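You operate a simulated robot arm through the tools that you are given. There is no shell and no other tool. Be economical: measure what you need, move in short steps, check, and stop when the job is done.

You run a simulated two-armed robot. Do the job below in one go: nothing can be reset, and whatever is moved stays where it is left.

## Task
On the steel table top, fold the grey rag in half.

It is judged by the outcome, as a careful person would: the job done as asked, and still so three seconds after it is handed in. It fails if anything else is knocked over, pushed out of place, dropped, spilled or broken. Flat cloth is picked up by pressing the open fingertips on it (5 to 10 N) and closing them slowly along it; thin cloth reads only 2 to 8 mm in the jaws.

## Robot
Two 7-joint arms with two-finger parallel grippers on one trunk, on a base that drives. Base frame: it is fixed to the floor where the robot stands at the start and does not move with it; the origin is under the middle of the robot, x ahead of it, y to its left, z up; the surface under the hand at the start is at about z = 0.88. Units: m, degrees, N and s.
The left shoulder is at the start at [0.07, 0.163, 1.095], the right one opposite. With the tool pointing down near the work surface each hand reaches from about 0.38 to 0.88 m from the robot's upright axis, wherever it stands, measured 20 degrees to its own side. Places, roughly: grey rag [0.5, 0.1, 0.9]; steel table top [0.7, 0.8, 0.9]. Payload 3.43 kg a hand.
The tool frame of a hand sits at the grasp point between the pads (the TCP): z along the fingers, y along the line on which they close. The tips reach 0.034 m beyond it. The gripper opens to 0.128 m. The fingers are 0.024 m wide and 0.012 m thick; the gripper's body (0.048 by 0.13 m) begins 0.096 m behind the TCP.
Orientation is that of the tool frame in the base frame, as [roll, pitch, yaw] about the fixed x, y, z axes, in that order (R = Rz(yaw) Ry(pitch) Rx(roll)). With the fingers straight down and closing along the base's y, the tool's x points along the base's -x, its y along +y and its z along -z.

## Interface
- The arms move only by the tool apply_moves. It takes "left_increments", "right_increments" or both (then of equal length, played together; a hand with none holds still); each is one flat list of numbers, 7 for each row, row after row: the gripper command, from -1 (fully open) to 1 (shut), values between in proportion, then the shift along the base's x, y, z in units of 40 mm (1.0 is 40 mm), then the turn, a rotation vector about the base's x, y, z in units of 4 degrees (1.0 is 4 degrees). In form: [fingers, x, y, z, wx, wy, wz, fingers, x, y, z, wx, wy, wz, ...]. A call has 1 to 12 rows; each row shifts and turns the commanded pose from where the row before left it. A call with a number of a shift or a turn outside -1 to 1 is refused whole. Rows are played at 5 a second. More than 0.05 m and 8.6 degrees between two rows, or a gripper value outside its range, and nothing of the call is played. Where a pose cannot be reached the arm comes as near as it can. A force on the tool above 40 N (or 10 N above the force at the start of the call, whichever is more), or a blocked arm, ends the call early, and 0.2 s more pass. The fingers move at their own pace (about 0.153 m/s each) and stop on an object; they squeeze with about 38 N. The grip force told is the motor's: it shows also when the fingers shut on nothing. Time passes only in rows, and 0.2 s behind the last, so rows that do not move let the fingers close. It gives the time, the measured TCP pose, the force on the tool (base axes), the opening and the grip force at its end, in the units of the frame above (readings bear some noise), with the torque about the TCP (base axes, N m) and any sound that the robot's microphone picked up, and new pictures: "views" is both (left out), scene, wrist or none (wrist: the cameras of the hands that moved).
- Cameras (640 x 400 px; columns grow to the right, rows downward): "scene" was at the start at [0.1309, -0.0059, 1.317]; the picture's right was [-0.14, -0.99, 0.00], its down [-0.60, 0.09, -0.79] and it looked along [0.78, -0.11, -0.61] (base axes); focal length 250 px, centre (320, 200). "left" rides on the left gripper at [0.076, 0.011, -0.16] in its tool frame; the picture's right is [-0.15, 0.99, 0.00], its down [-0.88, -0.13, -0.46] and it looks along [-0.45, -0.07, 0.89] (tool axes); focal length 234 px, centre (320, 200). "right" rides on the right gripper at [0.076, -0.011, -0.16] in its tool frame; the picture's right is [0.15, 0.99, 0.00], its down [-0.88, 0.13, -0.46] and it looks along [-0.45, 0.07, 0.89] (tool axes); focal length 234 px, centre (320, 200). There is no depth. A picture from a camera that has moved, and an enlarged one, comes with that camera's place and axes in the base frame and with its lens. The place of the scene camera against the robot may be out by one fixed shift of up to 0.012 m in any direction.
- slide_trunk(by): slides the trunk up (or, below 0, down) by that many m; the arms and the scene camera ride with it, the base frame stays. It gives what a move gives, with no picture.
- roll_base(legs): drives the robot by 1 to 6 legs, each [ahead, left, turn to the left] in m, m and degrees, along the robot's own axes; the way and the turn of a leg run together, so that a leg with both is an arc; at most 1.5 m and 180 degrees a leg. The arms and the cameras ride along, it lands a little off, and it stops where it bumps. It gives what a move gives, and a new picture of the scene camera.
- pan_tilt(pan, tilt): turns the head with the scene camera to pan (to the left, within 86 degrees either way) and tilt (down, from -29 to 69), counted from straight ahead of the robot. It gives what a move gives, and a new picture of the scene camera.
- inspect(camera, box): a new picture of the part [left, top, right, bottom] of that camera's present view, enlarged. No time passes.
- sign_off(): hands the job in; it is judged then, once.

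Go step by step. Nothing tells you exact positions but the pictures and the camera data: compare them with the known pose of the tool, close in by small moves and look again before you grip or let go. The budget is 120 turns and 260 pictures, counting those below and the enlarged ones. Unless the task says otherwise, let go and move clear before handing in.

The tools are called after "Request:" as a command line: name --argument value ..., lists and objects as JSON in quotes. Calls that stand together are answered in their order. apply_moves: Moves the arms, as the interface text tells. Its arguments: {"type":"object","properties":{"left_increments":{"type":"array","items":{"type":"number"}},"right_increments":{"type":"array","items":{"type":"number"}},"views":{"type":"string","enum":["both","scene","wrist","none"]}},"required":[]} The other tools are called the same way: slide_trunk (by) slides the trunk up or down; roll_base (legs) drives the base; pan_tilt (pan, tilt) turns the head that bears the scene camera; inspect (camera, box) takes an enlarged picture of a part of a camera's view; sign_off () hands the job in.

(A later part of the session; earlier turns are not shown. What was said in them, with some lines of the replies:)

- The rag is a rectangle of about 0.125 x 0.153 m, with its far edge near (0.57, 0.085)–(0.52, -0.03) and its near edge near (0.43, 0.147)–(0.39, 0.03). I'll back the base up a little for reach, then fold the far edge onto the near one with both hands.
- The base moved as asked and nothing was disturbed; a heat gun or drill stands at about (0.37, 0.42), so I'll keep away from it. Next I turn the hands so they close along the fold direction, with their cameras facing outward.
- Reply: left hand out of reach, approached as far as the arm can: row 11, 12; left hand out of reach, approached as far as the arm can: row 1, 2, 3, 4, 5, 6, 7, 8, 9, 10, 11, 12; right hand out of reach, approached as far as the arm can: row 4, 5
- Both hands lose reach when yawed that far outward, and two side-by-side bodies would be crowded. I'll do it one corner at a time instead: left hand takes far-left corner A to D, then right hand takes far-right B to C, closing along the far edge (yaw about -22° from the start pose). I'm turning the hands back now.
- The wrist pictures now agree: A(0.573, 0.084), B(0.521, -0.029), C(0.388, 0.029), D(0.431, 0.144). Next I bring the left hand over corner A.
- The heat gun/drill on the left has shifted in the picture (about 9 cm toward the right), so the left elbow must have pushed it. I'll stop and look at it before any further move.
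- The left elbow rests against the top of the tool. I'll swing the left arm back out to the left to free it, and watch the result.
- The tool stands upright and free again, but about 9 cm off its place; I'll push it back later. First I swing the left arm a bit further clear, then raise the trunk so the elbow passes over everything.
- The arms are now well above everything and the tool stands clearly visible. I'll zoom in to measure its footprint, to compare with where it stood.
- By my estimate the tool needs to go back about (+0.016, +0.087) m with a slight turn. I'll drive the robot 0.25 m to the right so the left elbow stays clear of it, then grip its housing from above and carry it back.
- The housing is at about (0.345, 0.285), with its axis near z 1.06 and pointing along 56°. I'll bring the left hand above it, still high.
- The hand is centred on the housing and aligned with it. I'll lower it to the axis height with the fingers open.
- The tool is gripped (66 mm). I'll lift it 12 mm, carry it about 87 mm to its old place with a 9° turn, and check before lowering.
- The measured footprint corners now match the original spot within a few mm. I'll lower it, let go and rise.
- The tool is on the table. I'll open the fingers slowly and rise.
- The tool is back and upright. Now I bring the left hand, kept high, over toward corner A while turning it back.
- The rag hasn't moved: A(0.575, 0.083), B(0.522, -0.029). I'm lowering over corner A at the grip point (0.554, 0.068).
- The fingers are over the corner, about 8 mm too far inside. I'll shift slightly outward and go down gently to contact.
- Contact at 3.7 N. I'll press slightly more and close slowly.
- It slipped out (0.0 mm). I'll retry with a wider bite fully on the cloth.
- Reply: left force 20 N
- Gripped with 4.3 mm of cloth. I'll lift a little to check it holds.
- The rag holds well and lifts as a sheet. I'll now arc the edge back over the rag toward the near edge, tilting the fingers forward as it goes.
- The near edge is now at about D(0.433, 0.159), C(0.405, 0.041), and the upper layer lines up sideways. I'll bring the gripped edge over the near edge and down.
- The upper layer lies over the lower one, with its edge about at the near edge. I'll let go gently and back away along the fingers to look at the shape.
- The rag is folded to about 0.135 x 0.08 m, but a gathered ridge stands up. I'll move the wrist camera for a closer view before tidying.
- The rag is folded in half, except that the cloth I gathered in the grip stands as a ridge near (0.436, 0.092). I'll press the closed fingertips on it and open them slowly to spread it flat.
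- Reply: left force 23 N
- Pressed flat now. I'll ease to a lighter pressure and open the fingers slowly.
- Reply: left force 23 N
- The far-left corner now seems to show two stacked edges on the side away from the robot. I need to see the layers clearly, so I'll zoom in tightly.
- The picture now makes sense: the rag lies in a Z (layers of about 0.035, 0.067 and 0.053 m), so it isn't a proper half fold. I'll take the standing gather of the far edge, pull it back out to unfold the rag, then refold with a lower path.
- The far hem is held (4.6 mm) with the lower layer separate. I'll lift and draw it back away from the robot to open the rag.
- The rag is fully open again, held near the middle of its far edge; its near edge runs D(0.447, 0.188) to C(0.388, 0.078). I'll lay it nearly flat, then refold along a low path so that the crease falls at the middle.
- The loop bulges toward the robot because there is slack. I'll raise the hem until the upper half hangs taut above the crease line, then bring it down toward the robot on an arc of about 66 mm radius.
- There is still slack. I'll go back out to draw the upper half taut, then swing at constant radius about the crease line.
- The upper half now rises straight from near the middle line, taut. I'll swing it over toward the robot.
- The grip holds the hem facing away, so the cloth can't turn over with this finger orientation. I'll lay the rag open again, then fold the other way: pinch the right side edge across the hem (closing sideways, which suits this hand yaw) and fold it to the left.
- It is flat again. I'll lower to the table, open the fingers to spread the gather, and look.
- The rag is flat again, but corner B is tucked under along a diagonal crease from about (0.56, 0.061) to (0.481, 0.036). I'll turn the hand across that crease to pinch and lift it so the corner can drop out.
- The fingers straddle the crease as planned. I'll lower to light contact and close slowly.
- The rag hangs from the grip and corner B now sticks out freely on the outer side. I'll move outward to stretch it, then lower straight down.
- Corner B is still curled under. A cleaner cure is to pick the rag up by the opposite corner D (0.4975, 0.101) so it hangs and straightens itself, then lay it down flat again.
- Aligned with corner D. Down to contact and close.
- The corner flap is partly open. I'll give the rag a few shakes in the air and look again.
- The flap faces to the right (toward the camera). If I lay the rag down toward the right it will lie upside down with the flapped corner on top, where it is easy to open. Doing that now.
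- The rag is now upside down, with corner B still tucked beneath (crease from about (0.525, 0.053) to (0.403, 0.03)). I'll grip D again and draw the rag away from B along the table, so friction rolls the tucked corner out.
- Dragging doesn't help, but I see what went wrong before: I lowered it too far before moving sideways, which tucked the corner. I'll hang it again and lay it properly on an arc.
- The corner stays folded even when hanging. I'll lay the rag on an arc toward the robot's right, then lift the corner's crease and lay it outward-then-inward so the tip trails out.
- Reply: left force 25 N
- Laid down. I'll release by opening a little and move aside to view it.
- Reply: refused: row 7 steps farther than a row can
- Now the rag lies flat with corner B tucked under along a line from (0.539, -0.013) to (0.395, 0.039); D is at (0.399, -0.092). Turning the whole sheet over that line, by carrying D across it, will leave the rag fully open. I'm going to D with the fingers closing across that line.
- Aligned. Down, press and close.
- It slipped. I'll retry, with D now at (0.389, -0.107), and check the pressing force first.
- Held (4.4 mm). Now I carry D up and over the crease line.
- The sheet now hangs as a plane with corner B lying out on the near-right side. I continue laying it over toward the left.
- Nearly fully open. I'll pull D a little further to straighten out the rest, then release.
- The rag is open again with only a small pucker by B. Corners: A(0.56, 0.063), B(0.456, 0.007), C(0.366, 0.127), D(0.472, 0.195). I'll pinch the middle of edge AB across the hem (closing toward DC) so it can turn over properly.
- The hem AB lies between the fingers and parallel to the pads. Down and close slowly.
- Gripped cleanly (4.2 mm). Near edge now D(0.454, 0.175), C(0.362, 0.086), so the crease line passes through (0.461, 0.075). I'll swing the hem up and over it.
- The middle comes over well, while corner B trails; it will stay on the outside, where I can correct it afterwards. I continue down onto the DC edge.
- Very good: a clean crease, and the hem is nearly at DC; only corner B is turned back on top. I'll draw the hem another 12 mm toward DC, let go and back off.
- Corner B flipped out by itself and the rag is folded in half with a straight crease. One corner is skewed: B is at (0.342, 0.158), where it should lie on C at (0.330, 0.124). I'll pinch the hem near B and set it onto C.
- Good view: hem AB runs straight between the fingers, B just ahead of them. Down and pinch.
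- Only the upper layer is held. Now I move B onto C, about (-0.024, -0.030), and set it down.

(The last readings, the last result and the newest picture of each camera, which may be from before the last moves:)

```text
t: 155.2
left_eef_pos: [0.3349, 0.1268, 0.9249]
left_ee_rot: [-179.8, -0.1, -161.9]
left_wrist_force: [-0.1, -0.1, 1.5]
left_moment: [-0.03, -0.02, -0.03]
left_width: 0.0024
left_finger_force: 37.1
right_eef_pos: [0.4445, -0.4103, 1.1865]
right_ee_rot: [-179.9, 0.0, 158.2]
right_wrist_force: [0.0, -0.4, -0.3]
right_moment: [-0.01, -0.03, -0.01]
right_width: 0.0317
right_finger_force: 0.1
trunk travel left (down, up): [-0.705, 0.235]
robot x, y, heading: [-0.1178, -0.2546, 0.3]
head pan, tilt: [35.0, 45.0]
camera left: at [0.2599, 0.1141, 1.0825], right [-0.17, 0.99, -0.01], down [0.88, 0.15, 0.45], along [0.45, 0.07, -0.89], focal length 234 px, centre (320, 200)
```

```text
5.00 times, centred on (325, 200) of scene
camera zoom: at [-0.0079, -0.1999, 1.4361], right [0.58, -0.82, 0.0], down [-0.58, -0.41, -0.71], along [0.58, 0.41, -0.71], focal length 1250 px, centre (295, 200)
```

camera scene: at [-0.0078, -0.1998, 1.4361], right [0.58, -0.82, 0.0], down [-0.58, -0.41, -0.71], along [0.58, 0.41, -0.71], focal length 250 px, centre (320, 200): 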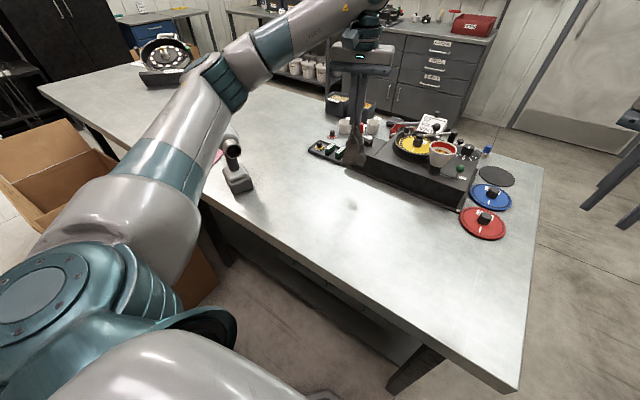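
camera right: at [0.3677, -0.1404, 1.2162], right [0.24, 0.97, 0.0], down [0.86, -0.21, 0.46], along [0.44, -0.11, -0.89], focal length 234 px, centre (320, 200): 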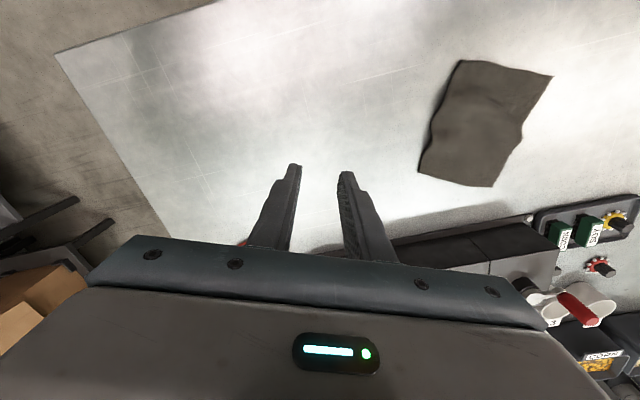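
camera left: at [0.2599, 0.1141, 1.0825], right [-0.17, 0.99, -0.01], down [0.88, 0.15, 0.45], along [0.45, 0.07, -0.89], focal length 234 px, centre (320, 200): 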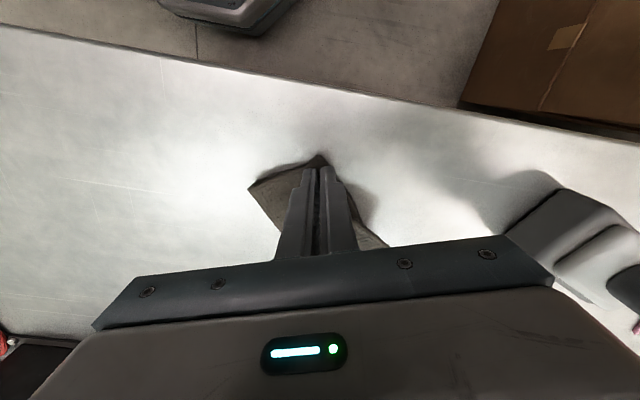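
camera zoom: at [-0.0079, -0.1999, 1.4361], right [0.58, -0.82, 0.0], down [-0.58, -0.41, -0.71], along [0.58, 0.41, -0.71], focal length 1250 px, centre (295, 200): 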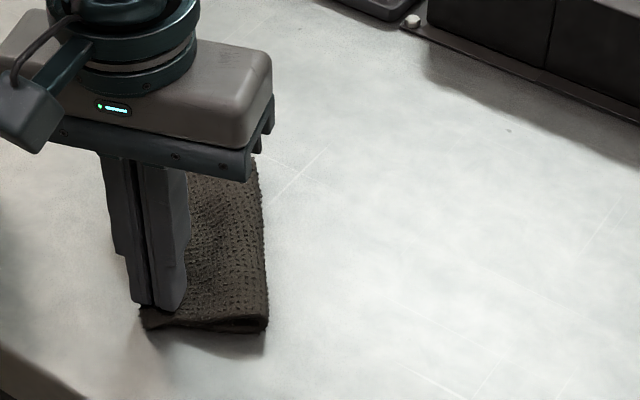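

The corner is over C. Release gently, rise and check.

Request:
apply_moves --left_increments '[1, 0, 0, -0.06, 0, 0, 0, 0.9, 0, 0, 0, 0, 0, 0, 0.75, 0, 0, 0, 0, 0, 0, 0.75, 0, 0, 0, 0, 0, 0, 0.75, 0, 0, 0.5, 0, 0, 0, 0.75, 0, 0, 0.9, 0, 0, 0, 0.75, 0.6, 0, 0.8, 0, 0, 0, 0.75, 0.8, -0.2, 0.6, 0, 0, 0, 0.75, 0.9, -0.2, 0.3, 0, 0, 0, 0.75, 0.9, 0, 0.2, 0, 0, 0, 0.75, 0, 0, 0, 0, 0, 0]' --views "wrist"

Request:
inspect --camera "left" --box '[240, 0, 460, 180]'

Request:
inspect --camera "scene" --box '[280, 150, 370, 240]'

```text
t: 157.6
left_eef_pos: [0.4645, 0.1119, 1.0541]
left_ee_rot: [-179.7, -0.1, -161.9]
left_wrist_force: [-0.2, 0.7, -0.2]
left_moment: [0.03, -0.01, -0.03]
left_width: 0.0159
left_finger_force: 0.0
right_eef_pos: [0.4449, -0.4102, 1.1869]
right_ee_rot: [-180.0, 0.1, 158.2]
right_wrist_force: [-1.0, -0.7, 0.5]
right_moment: [-0.03, -0.03, 0.0]
right_width: 0.032
right_finger_force: 0.0
trunk travel left (down, up): [-0.705, 0.235]
robot x, y, heading: [-0.1202, -0.2506, 0.4]
head pan, tilt: [35.0, 45.0]
camera left: at [0.3882, 0.0986, 1.2127], right [-0.17, 0.99, -0.01], down [0.88, 0.15, 0.45], along [0.45, 0.07, -0.89], focal length 234 px, centre (320, 200)
```

left: 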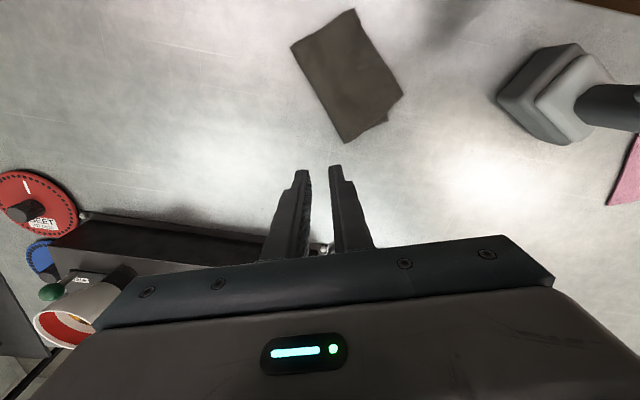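

```text
2.22 times, centred on (350, 90) of left
camera zoom: at [0.3882, 0.0986, 1.2127], right [-0.17, 0.99, -0.01], down [0.88, 0.15, 0.45], along [0.45, 0.07, -0.89], focal length 520 px, centre (253, 444)
```

zoom: 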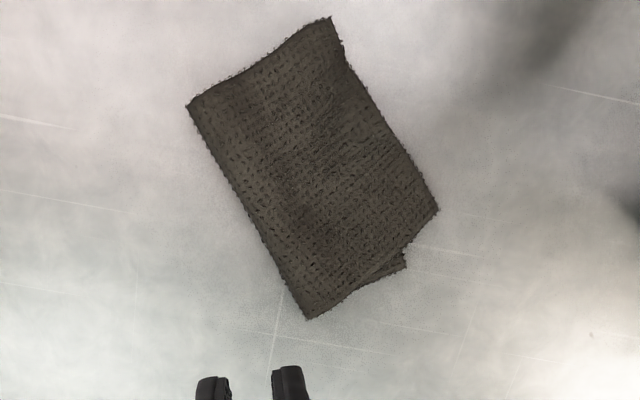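

```text
4.44 times, centred on (325, 195) of scene
camera zoom: at [-0.0086, -0.1994, 1.4361], right [0.58, -0.82, 0.0], down [-0.58, -0.41, -0.71], along [0.58, 0.41, -0.71], focal length 1111 px, centre (298, 222)
```

zoom: 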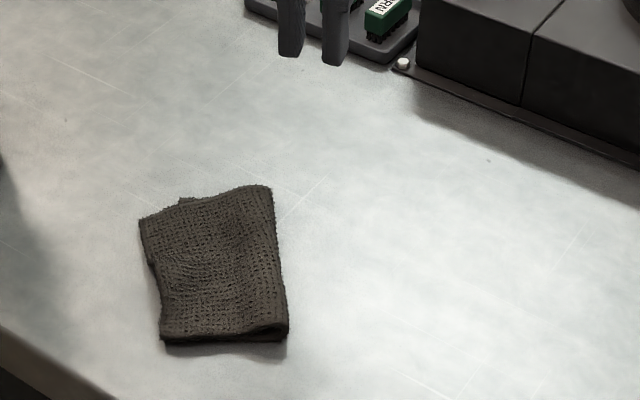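

Very neat now; B sits on C. The other end is still off: A at (0.387, 0.202) should lie on D at (0.419, 0.196). The same small correction there: pinch the upper hem near A.

Request:
apply_moves --left_increments '[0.62, -0.37, 0.31, 0, 0, 0, 1, 0.62, -0.37, 0.31, 0, 0, 0, 1, 0.62, -0.37, 0.31, 0, 0, 0, 1, 0.62, -0.37, 0.31, 0, 0, 0, 1, 0.62, -0.37, 0.31, 0, 0, 0, 1, 0.62, -0.37, 0.3, 0, 0, 0, 1, 0.62, 0, 0, -0.8, 0, 0, 0, 0.62, 0, 0, -0.9, 0, 0, 0, 0.62, 0, 0, -0.6, 0, 0, 0, 0.62, 0, 0, 0, 0, 0, 0]' --views "wrist"

Request:
inspect --camera "left" --box '[220, 80, 420, 200]'

Request:
inspect --camera "scene" --box '[280, 150, 370, 240]'

```text
t: 159.8
left_eef_pos: [0.374, 0.1854, 0.9604]
left_ee_rot: [-179.6, -0.2, -137.9]
left_wrist_force: [-0.2, 0.6, 0.2]
left_moment: [0.03, -0.03, 0.01]
left_width: 0.0242
left_finger_force: 0.2
right_eef_pos: [0.4455, -0.4105, 1.1869]
right_ee_rot: [180.0, -0.1, 158.2]
right_wrist_force: [0.7, 0.0, -0.2]
right_moment: [-0.02, -0.01, -0.02]
right_width: 0.0322
right_finger_force: 0.1
trunk travel left (down, up): [-0.705, 0.235]
robot x, y, heading: [-0.1201, -0.2512, 0.3]
head pan, tilt: [35.0, 45.0]
camera left: at [0.3098, 0.1431, 1.1197], right [-0.55, 0.83, -0.01], down [0.74, 0.5, 0.45], along [0.38, 0.25, -0.89], focal length 234 px, centre (320, 200)
```

left: 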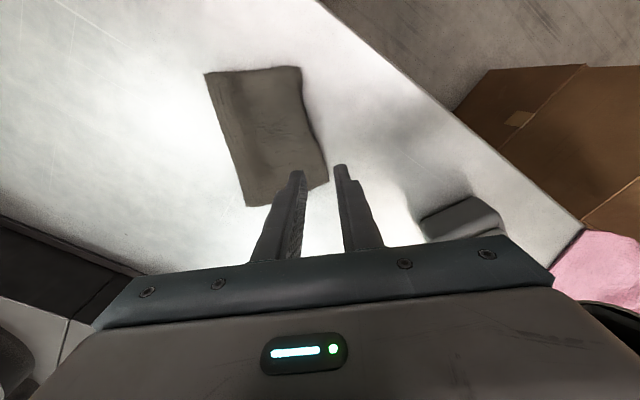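

```text
3.20 times, centred on (320, 140) of left
camera zoom: at [0.3098, 0.1431, 1.1197], right [-0.55, 0.83, -0.01], down [0.74, 0.5, 0.45], along [0.38, 0.25, -0.89], focal length 749 px, centre (320, 392)
```

zoom: 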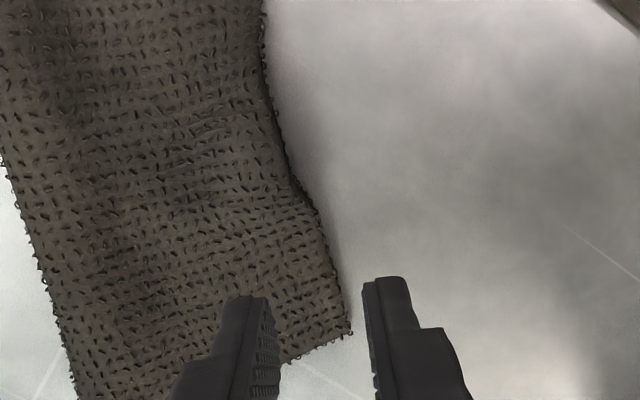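

```text
4.44 times, centred on (325, 195) of scene
camera zoom: at [-0.0077, -0.1999, 1.4361], right [0.58, -0.82, 0.0], down [-0.58, -0.41, -0.71], along [0.58, 0.41, -0.71], focal length 1111 px, centre (298, 222)
```

zoom: 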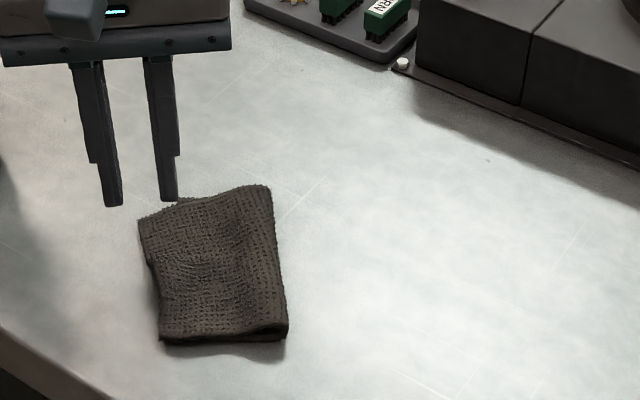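

Request:
apply_moves --left_increments '[0.62, 0, 0, -0.7, 0, 0, 0, 0.62, 0, 0, -0.34, 0, 0, 0, 0.62, 0, 0, 0, 0, 0, 0]' --views "none"

```text
t: 160.6
left_eef_pos: [0.3742, 0.1856, 0.9204]
left_ee_rot: [-179.6, -0.1, -138.0]
left_wrist_force: [0.0, -0.3, 4.3]
left_moment: [-0.08, -0.08, -0.02]
left_width: 0.0241
left_finger_force: 0.3
right_eef_pos: [0.4444, -0.4094, 1.1871]
right_ee_rot: [-180.0, 0.0, 158.2]
right_wrist_force: [0.4, -0.1, 0.2]
right_moment: [0.01, 0.03, 0.0]
right_width: 0.0322
right_finger_force: 0.0
trunk travel left (down, up): [-0.705, 0.235]
robot x, y, heading: [-0.1194, -0.2519, 0.2]
head pan, tilt: [35.0, 45.0]
```

Request:
apply_moves --left_increments '[0.62, 0, 0, -0.05, 0, 0, 0, 0.68, 0, 0, 0, 0, 0, 0, 0.74, 0, 0, 0, 0, 0, 0, 0.8, 0, 0, 0, 0, 0, 0, 0.86, 0, 0, 0, 0, 0, 0, 0.92, 0, 0, 0, 0, 0, 0, 1, 0, 0, 0, 0, 0, 0, 1, 0, 0, 0, 0, 0, 0, 1, 0, 0, 0.35, 0, 0, 0, 1, 0, 0, 0, 0, 0, 0]' --views "wrist"

Request:
inspect --camera "left" --box '[200, 60, 400, 200]'

Request:
inspect --camera "scene" --box '[280, 150, 370, 240]'

```text
t: 162.8
left_eef_pos: [0.3734, 0.185, 0.9316]
left_ee_rot: [-179.7, -0.2, -138.0]
left_wrist_force: [0.5, 0.2, 0.3]
left_moment: [-0.01, 0.0, 0.0]
left_width: 0.0
left_finger_force: 33.8
right_eef_pos: [0.444, -0.4107, 1.1863]
right_ee_rot: [-179.9, 0.0, 158.2]
right_wrist_force: [-0.1, 1.0, -0.2]
right_moment: [0.02, 0.0, -0.01]
right_width: 0.0319
right_finger_force: 0.0
trunk travel left (down, up): [-0.705, 0.235]
robot x, y, heading: [-0.1166, -0.255, 0.0]
head pan, tilt: [35.0, 45.0]
camera left: at [0.3096, 0.1419, 1.09], right [-0.55, 0.83, -0.01], down [0.74, 0.5, 0.45], along [0.38, 0.25, -0.89], focal length 234 px, centre (320, 200)
```

left: 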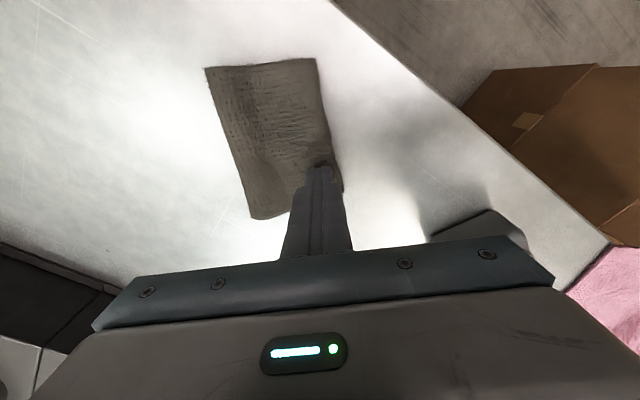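

```text
2.86 times, centred on (300, 130) of left
camera zoom: at [0.3096, 0.1419, 1.09], right [-0.55, 0.83, -0.01], down [0.74, 0.5, 0.45], along [0.38, 0.25, -0.89], focal length 669 px, centre (377, 400)
```

zoom: 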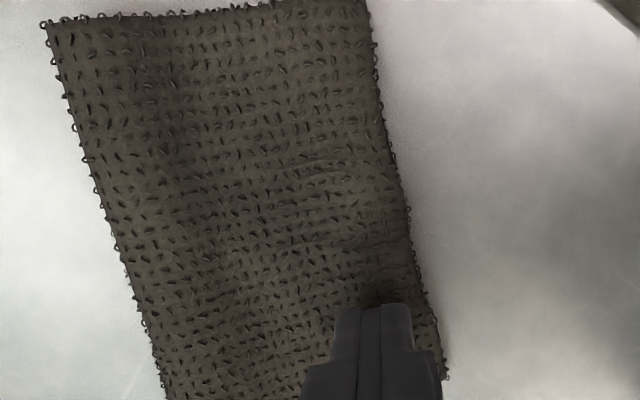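

```text
4.44 times, centred on (325, 195) of scene
camera zoom: at [-0.0083, -0.2, 1.436], right [0.58, -0.82, 0.0], down [-0.58, -0.41, -0.71], along [0.58, 0.41, -0.71], focal length 1111 px, centre (298, 222)
```

zoom: 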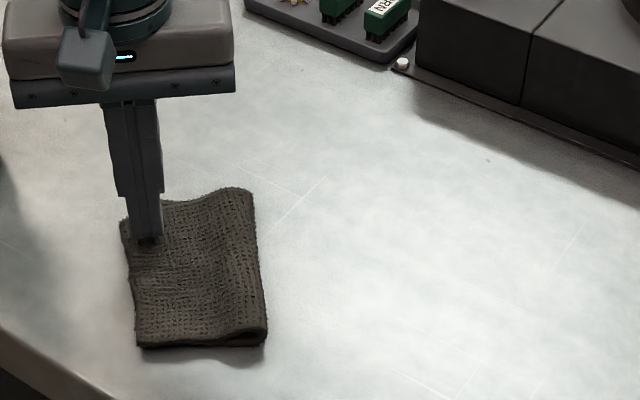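

It slipped, but the closing straightened that side. I'll move off and look.

Request:
apply_moves --left_increments '[0.8, 0, 0, 0.9, 0, 0, 0, 0.8, 0.5, -0.1, 0.9, 0, 0, 0, 0.8, 0.8, -0.3, 0.6, 0, 0, 0, 0.8, 0.8, -0.4, 0.4, 0, 0, 0, 0.8, 0.8, -0.5, 0, 0, 0, 0, 0.8, 0, 0, 0, 0, 0, 0]' --views "wrist"

Request:
inspect --camera "left" --box '[220, 0, 440, 180]'

Request:
inspect --camera "scene" --box '[280, 150, 370, 240]'

```text
t: 164.2
left_eef_pos: [0.489, 0.1339, 1.0439]
left_ee_rot: [-179.6, -0.1, -137.9]
left_wrist_force: [-0.5, 1.5, -0.4]
left_moment: [-0.03, -0.06, 0.0]
left_width: 0.0126
left_finger_force: 0.1
right_eef_pos: [0.4442, -0.4096, 1.1876]
right_ee_rot: [-180.0, 0.0, 158.1]
right_wrist_force: [0.7, 0.4, -0.4]
right_moment: [-0.01, -0.01, 0.04]
right_width: 0.0321
right_finger_force: 0.0
trunk travel left (down, up): [-0.705, 0.235]
robot x, y, heading: [-0.1203, -0.2527, 0.3]
head pan, tilt: [35.0, 45.0]
camera left: at [0.4253, 0.0907, 1.2018], right [-0.55, 0.83, -0.01], down [0.74, 0.5, 0.45], along [0.38, 0.25, -0.89], focal length 234 px, centre (320, 200)
```

left: 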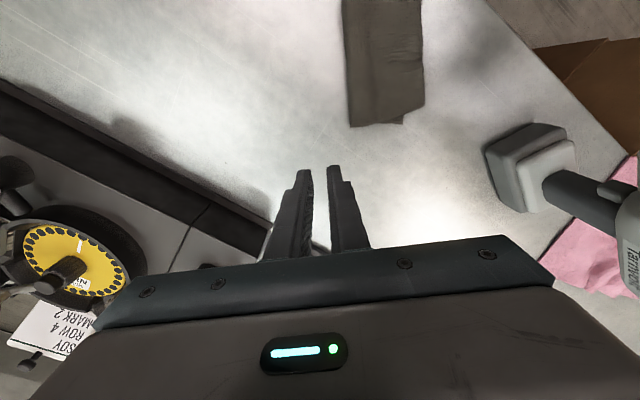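

```text
2.22 times, centred on (330, 90) of left
camera zoom: at [0.4253, 0.0907, 1.2018], right [-0.55, 0.83, -0.01], down [0.74, 0.5, 0.45], along [0.38, 0.25, -0.89], focal length 520 px, centre (298, 444)
```

zoom: 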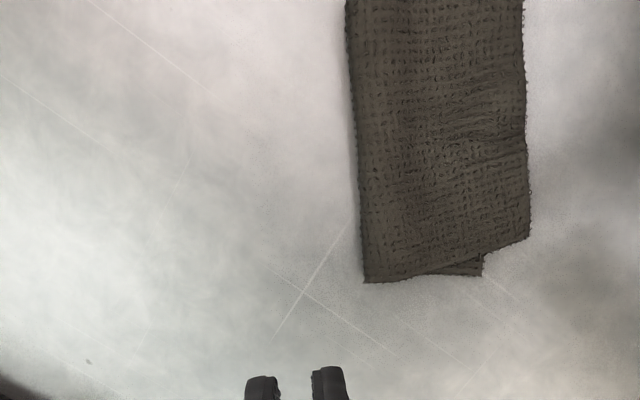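

```text
4.44 times, centred on (325, 195) of scene
camera zoom: at [-0.0087, -0.1989, 1.4361], right [0.58, -0.82, 0.0], down [-0.58, -0.41, -0.71], along [0.58, 0.41, -0.71], focal length 1111 px, centre (298, 222)
```

zoom: 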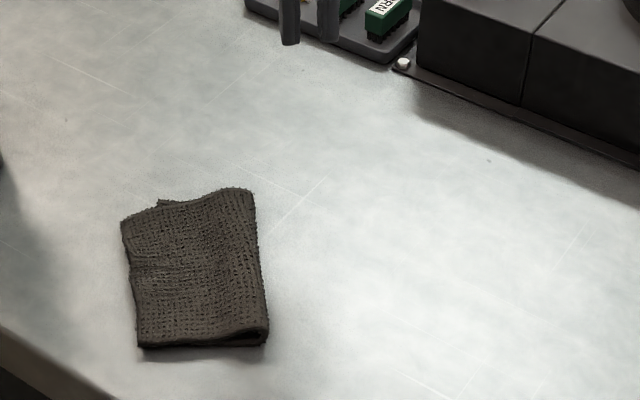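

A is still about 3 cm from D. I'll make one more careful attempt with a slightly wider bite, turning the hand a bit so its body stays well clear of the tool.

Request:
apply_moves --left_increments '[0.45, -0.5, 0.28, 0, 0, 0, 0.8, 0.45, -0.5, 0.28, 0, 0, 0, 0.8, 0.45, -0.5, 0.28, 0, 0, 0, 0.8, 0.45, -0.5, 0.28, 0, 0, 0, 0.8, 0.45, -0.5, 0.28, 0, 0, 0, 0, 0.45, -0.47, 0.25, 0, 0, 0, 0, 0.45, 0, 0, -0.8, 0, 0, 0, 0.45, 0, 0, -0.8, 0, 0, 0, 0.45, 0, 0, -0.5, 0, 0, 0, 0.45, 0, 0, 0, 0, 0, 0]' --views "both"

Request:
inspect --camera "left" --box '[220, 80, 420, 200]'

```text
t: 166.3
left_eef_pos: [0.3711, 0.1989, 0.9582]
left_ee_rot: [-179.7, -0.1, -125.0]
left_wrist_force: [0.1, -1.1, 0.1]
left_moment: [-0.03, 0.02, 0.02]
left_width: 0.035
left_finger_force: 0.1
right_eef_pos: [0.4455, -0.4109, 1.1865]
right_ee_rot: [-180.0, 0.0, 158.2]
right_wrist_force: [0.2, 0.1, -0.4]
right_moment: [0.02, -0.01, 0.03]
right_width: 0.032
right_finger_force: 0.2
trunk travel left (down, up): [-0.705, 0.235]
robot x, y, heading: [-0.1159, -0.2542, 0.4]
head pan, tilt: [35.0, 45.0]
camera scene: at [-0.0076, -0.1998, 1.4361], right [0.58, -0.82, 0.0], down [-0.58, -0.41, -0.71], along [0.58, 0.41, -0.71], focal length 250 px, centre (320, 200)
camera left: at [0.3179, 0.1427, 1.1177], right [-0.72, 0.69, -0.01], down [0.61, 0.65, 0.45], along [0.32, 0.33, -0.89], focal length 234 px, centre (320, 200)
```

scene: 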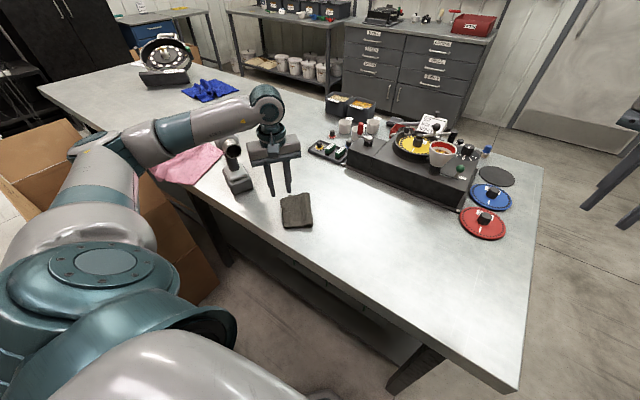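
left: 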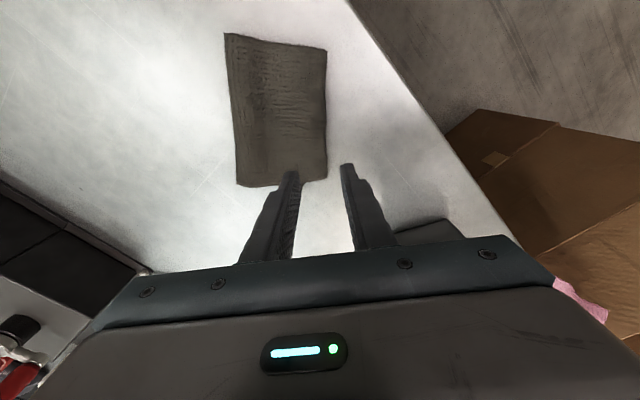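

```text
3.20 times, centred on (320, 140) of left
camera zoom: at [0.3179, 0.1427, 1.1177], right [-0.72, 0.69, -0.01], down [0.61, 0.65, 0.45], along [0.32, 0.33, -0.89], focal length 749 px, centre (320, 392)
```

zoom: 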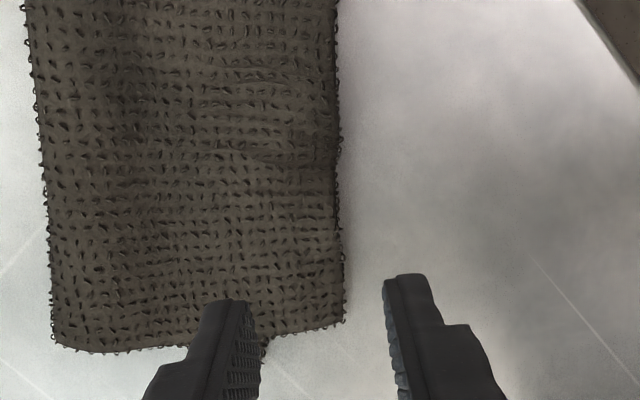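

Request:
apply_moves --left_increments '[0.45, 0, 0, -0.7, 0, 0, 0, 0.45, 0, 0, -0.3, 0, 0, 0, 0.45, 0, 0, 0, 0, 0, 0]' --views "none"

```text
t: 167.2
left_eef_pos: [0.3719, 0.1976, 0.9209]
left_ee_rot: [-179.6, -0.1, -125.1]
left_wrist_force: [-0.2, -0.4, 4.6]
left_moment: [-0.1, -0.09, -0.02]
left_width: 0.035
left_finger_force: 0.1
right_eef_pos: [0.4442, -0.411, 1.1867]
right_ee_rot: [-179.9, 0.0, 158.1]
right_wrist_force: [0.2, -0.8, 0.2]
right_moment: [0.02, 0.02, 0.02]
right_width: 0.0319
right_finger_force: 0.1
trunk travel left (down, up): [-0.705, 0.235]
robot x, y, heading: [-0.1177, -0.256, 0.1]
head pan, tilt: [35.0, 45.0]
```

Request:
apply_moves --left_increments '[0.45, 0, 0, -0.05, 0, 0, 0, 0.53, 0, 0, -0.01, 0, 0, 0, 0.61, 0, 0, -0.01, 0, 0, 0, 0.69, 0, 0, -0.01, 0, 0, 0, 0.77, 0, 0, 0, 0, 0, 0, 0.85, 0, 0, 0, 0, 0, 0, 0.93, 0, 0, 0, 0, 0, 0, 1, 0, 0, 0, 0, 0, 0, 1, 0, 0, 0, 0, 0, 0, 1, 0, 0, 0.35, 0, 0, 0, 1, 0, 0, 0, 0, 0, 0]' --views "wrist"

Request:
inspect --camera "left" --box '[200, 60, 400, 200]'

Request:
inspect --camera "scene" --box '[250, 150, 350, 240]'

```text
t: 169.6
left_eef_pos: [0.3714, 0.1995, 0.9308]
left_ee_rot: [-179.7, -0.1, -125.1]
left_wrist_force: [-0.1, 1.0, 0.4]
left_moment: [-0.01, -0.01, -0.02]
left_width: 0.0027
left_finger_force: 36.8
right_eef_pos: [0.4449, -0.4097, 1.1862]
right_ee_rot: [180.0, 0.1, 158.2]
right_wrist_force: [-0.2, -0.3, -0.1]
right_moment: [0.01, -0.02, -0.02]
right_width: 0.0321
right_finger_force: 0.0
trunk travel left (down, up): [-0.705, 0.235]
robot x, y, heading: [-0.1261, -0.2513, 0.2]
head pan, tilt: [35.0, 45.0]
camera left: at [0.3178, 0.1428, 1.089], right [-0.72, 0.69, 0.0], down [0.61, 0.65, 0.45], along [0.32, 0.33, -0.89], focal length 234 px, centre (320, 200)
```

left: 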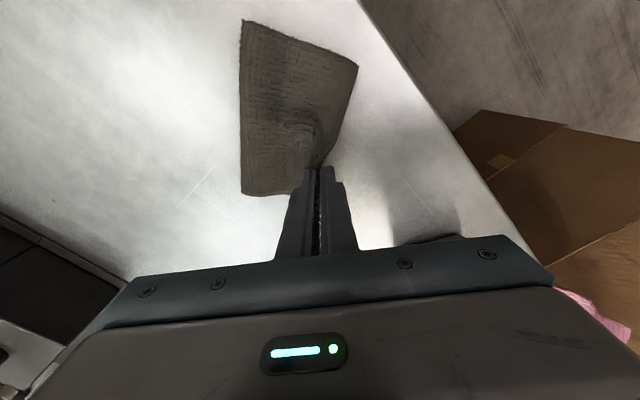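

```text
2.86 times, centred on (300, 130) of left
camera zoom: at [0.3178, 0.1428, 1.089], right [-0.72, 0.69, 0.0], down [0.61, 0.65, 0.45], along [0.32, 0.33, -0.89], focal length 669 px, centre (377, 400)
```

zoom: 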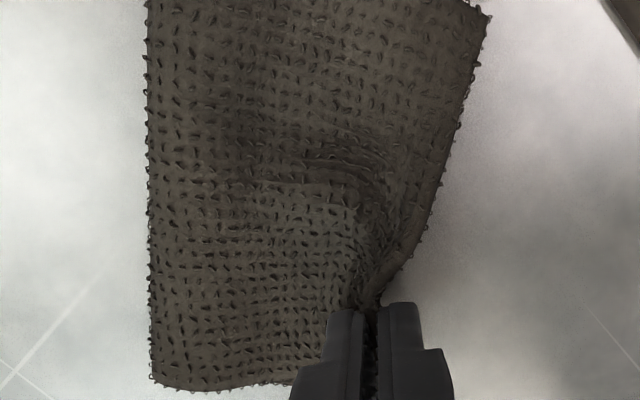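

```text
4.44 times, centred on (300, 195) of scene
camera zoom: at [-0.0083, -0.2002, 1.436], right [0.58, -0.82, 0.0], down [-0.58, -0.41, -0.71], along [0.58, 0.41, -0.71], focal length 1111 px, centre (409, 222)
```

zoom: 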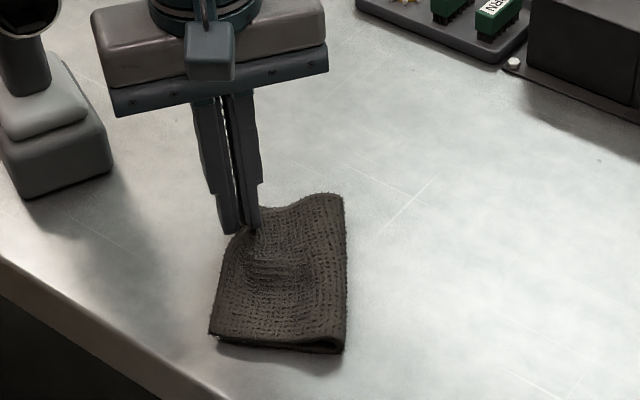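

Held. I shift it by about (+0.024, -0.006) onto D and set it down.

Request:
apply_moves --left_increments '[1, 0.15, -0.02, 0.2, 0, 0, 0, 1, 0.25, -0.06, 0, 0, 0, 0, 1, 0.22, -0.06, -0.2, 0, 0, 0, 1, 0, 0, -0.2, 0, 0, 0, 0.9, 0, 0, 0, 0, 0, 0, 0.75, 0, 0, 0, 0, 0, 0, 0.75, 0, 0, 0, 0, 0, 0, 0.75, 0, 0, 0.9, 0, 0, 0, 0.75, 0.4, -0.1, 0.9, 0, 0, 0, 0.75, 0.8, -0.3, 0.6, 0, 0, 0, 0.75, 0.8, -0.5, 0.4, 0, 0, 0, 0.75, 0, 0, 0, 0, 0, 0]' --views "wrist"

Request:
inspect --camera "left" --box '[220, 0, 440, 180]'

Request:
inspect --camera "scene" --box '[260, 150, 350, 240]'

```text
t: 172.2
left_eef_pos: [0.478, 0.1569, 1.0354]
left_ee_rot: [-179.6, 0.0, -125.1]
left_wrist_force: [-0.4, 0.3, 0.6]
left_moment: [-0.03, 0.0, 0.0]
left_width: 0.016
left_finger_force: 0.1
right_eef_pos: [0.4461, -0.408, 1.1871]
right_ee_rot: [-180.0, 0.0, 158.1]
right_wrist_force: [0.2, 0.0, 0.6]
right_moment: [-0.03, -0.04, 0.0]
right_width: 0.032
right_finger_force: 0.0
trunk travel left (down, up): [-0.705, 0.235]
robot x, y, heading: [-0.121, -0.2553, 0.1]
head pan, tilt: [35.0, 45.0]
camera left: at [0.4244, 0.1009, 1.1937], right [-0.73, 0.69, -0.01], down [0.61, 0.65, 0.45], along [0.32, 0.33, -0.89], focal length 234 px, centre (320, 200)
```

left: 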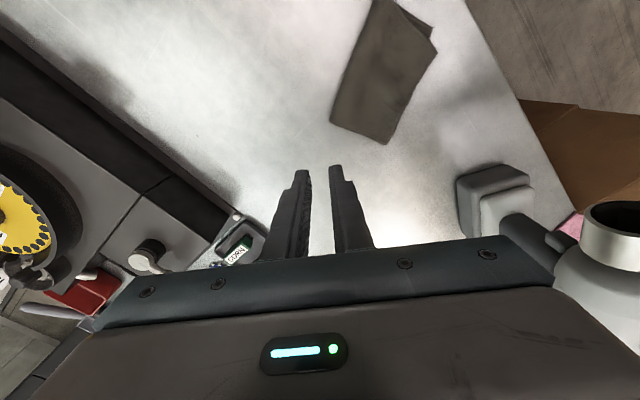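

```text
2.22 times, centred on (330, 90) of left
camera zoom: at [0.4244, 0.1009, 1.1937], right [-0.73, 0.69, -0.01], down [0.61, 0.65, 0.45], along [0.32, 0.33, -0.89], focal length 520 px, centre (298, 444)
```

zoom: 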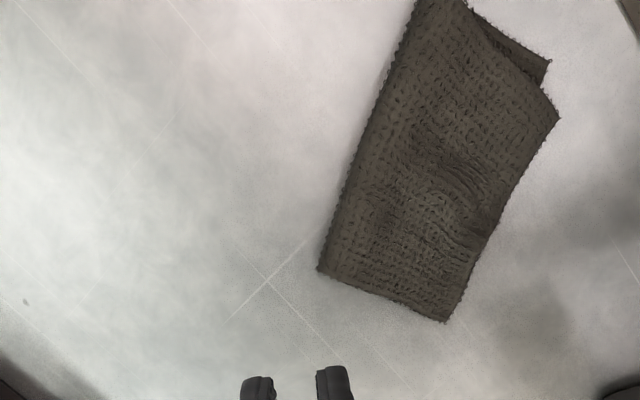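

```text
4.44 times, centred on (305, 195) of scene
camera zoom: at [-0.0087, -0.1986, 1.4361], right [0.58, -0.82, 0.0], down [-0.58, -0.41, -0.71], along [0.58, 0.41, -0.71], focal length 1111 px, centre (387, 222)
```

zoom: 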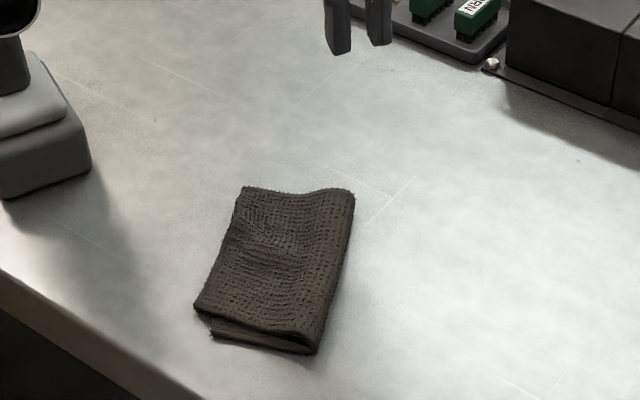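

A lies on D now and B is only about 2 cm from C: a neat half fold. I'll raise the hand straight up and clear, then check the whole scene.

Request:
apply_moves --left_increments '[0.75, 0.2, -0.2, 1, 0, 0, 0, 0.75, 0, 0, 1, 0, 0, 0, 0.75, 0, 0, 1, 0, 0, 0, 0.75, 0, 0, 1, 0, 0, 0, 0.75, 0, -0.5, 0.5, 0, 0, 0, 0.75, 0, 0, 0, 0, 0, 0]' --views "scene"

Request:
inspect --camera "scene" --box '[180, 100, 400, 240]'

```text
t: 173.6
left_eef_pos: [0.4845, 0.1317, 1.2141]
left_ee_rot: [-179.7, -0.2, -125.1]
left_wrist_force: [0.3, -0.8, 0.3]
left_moment: [0.02, 0.01, -0.01]
left_width: 0.016
left_finger_force: 0.2
right_eef_pos: [0.4451, -0.41, 1.1864]
right_ee_rot: [179.9, -0.1, 158.2]
right_wrist_force: [-0.4, 0.2, 0.2]
right_moment: [0.01, 0.01, 0.01]
right_width: 0.0323
right_finger_force: 0.0
trunk travel left (down, up): [-0.705, 0.235]
robot x, y, heading: [-0.1219, -0.2505, 0.3]
head pan, tilt: [35.0, 45.0]
camera scene: at [-0.0075, -0.199, 1.436], right [0.58, -0.82, 0.0], down [-0.58, -0.41, -0.71], along [0.58, 0.41, -0.71], focal length 250 px, centre (320, 200)
```

scene: 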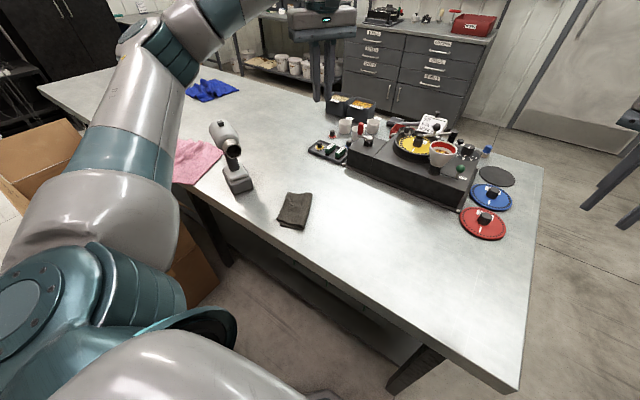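

```text
2.86 times, centred on (290, 170) of scene
camera zoom: at [-0.0075, -0.199, 1.436], right [0.58, -0.82, 0.0], down [-0.58, -0.41, -0.71], along [0.58, 0.41, -0.71], focal length 714 px, centre (406, 286)
```

zoom: 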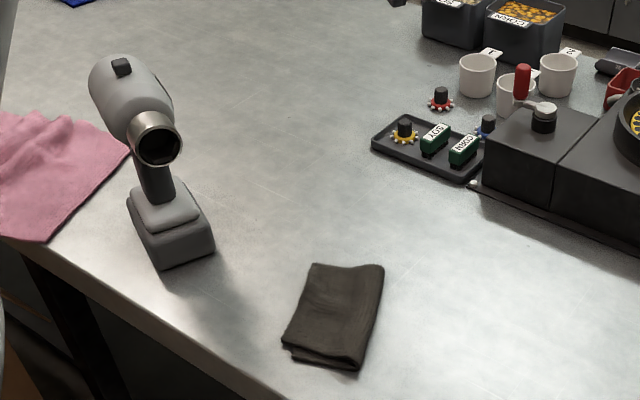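

The rag lies folded in half, flat on the steel table top. The tool stands upright back at its place, everything else looks undisturbed, and both hands are clear, so I'm handing in.

Request:
sign_off

```text
The job is handed in.
```

The grey rag is folded in half on the steel table top and I've handed the job in. One corner of the upper layer sits about 2 cm off the corner beneath it.

While setting up, the left elbow pushed the heat gun or drill on the left about 9 cm out of place. I picked it up by its housing and set it back upright. By camera measurement it is within about a centimetre of where it stood, but it was moved. Nothing else on the table looked disturbed in the last picture, and both hands are clear.
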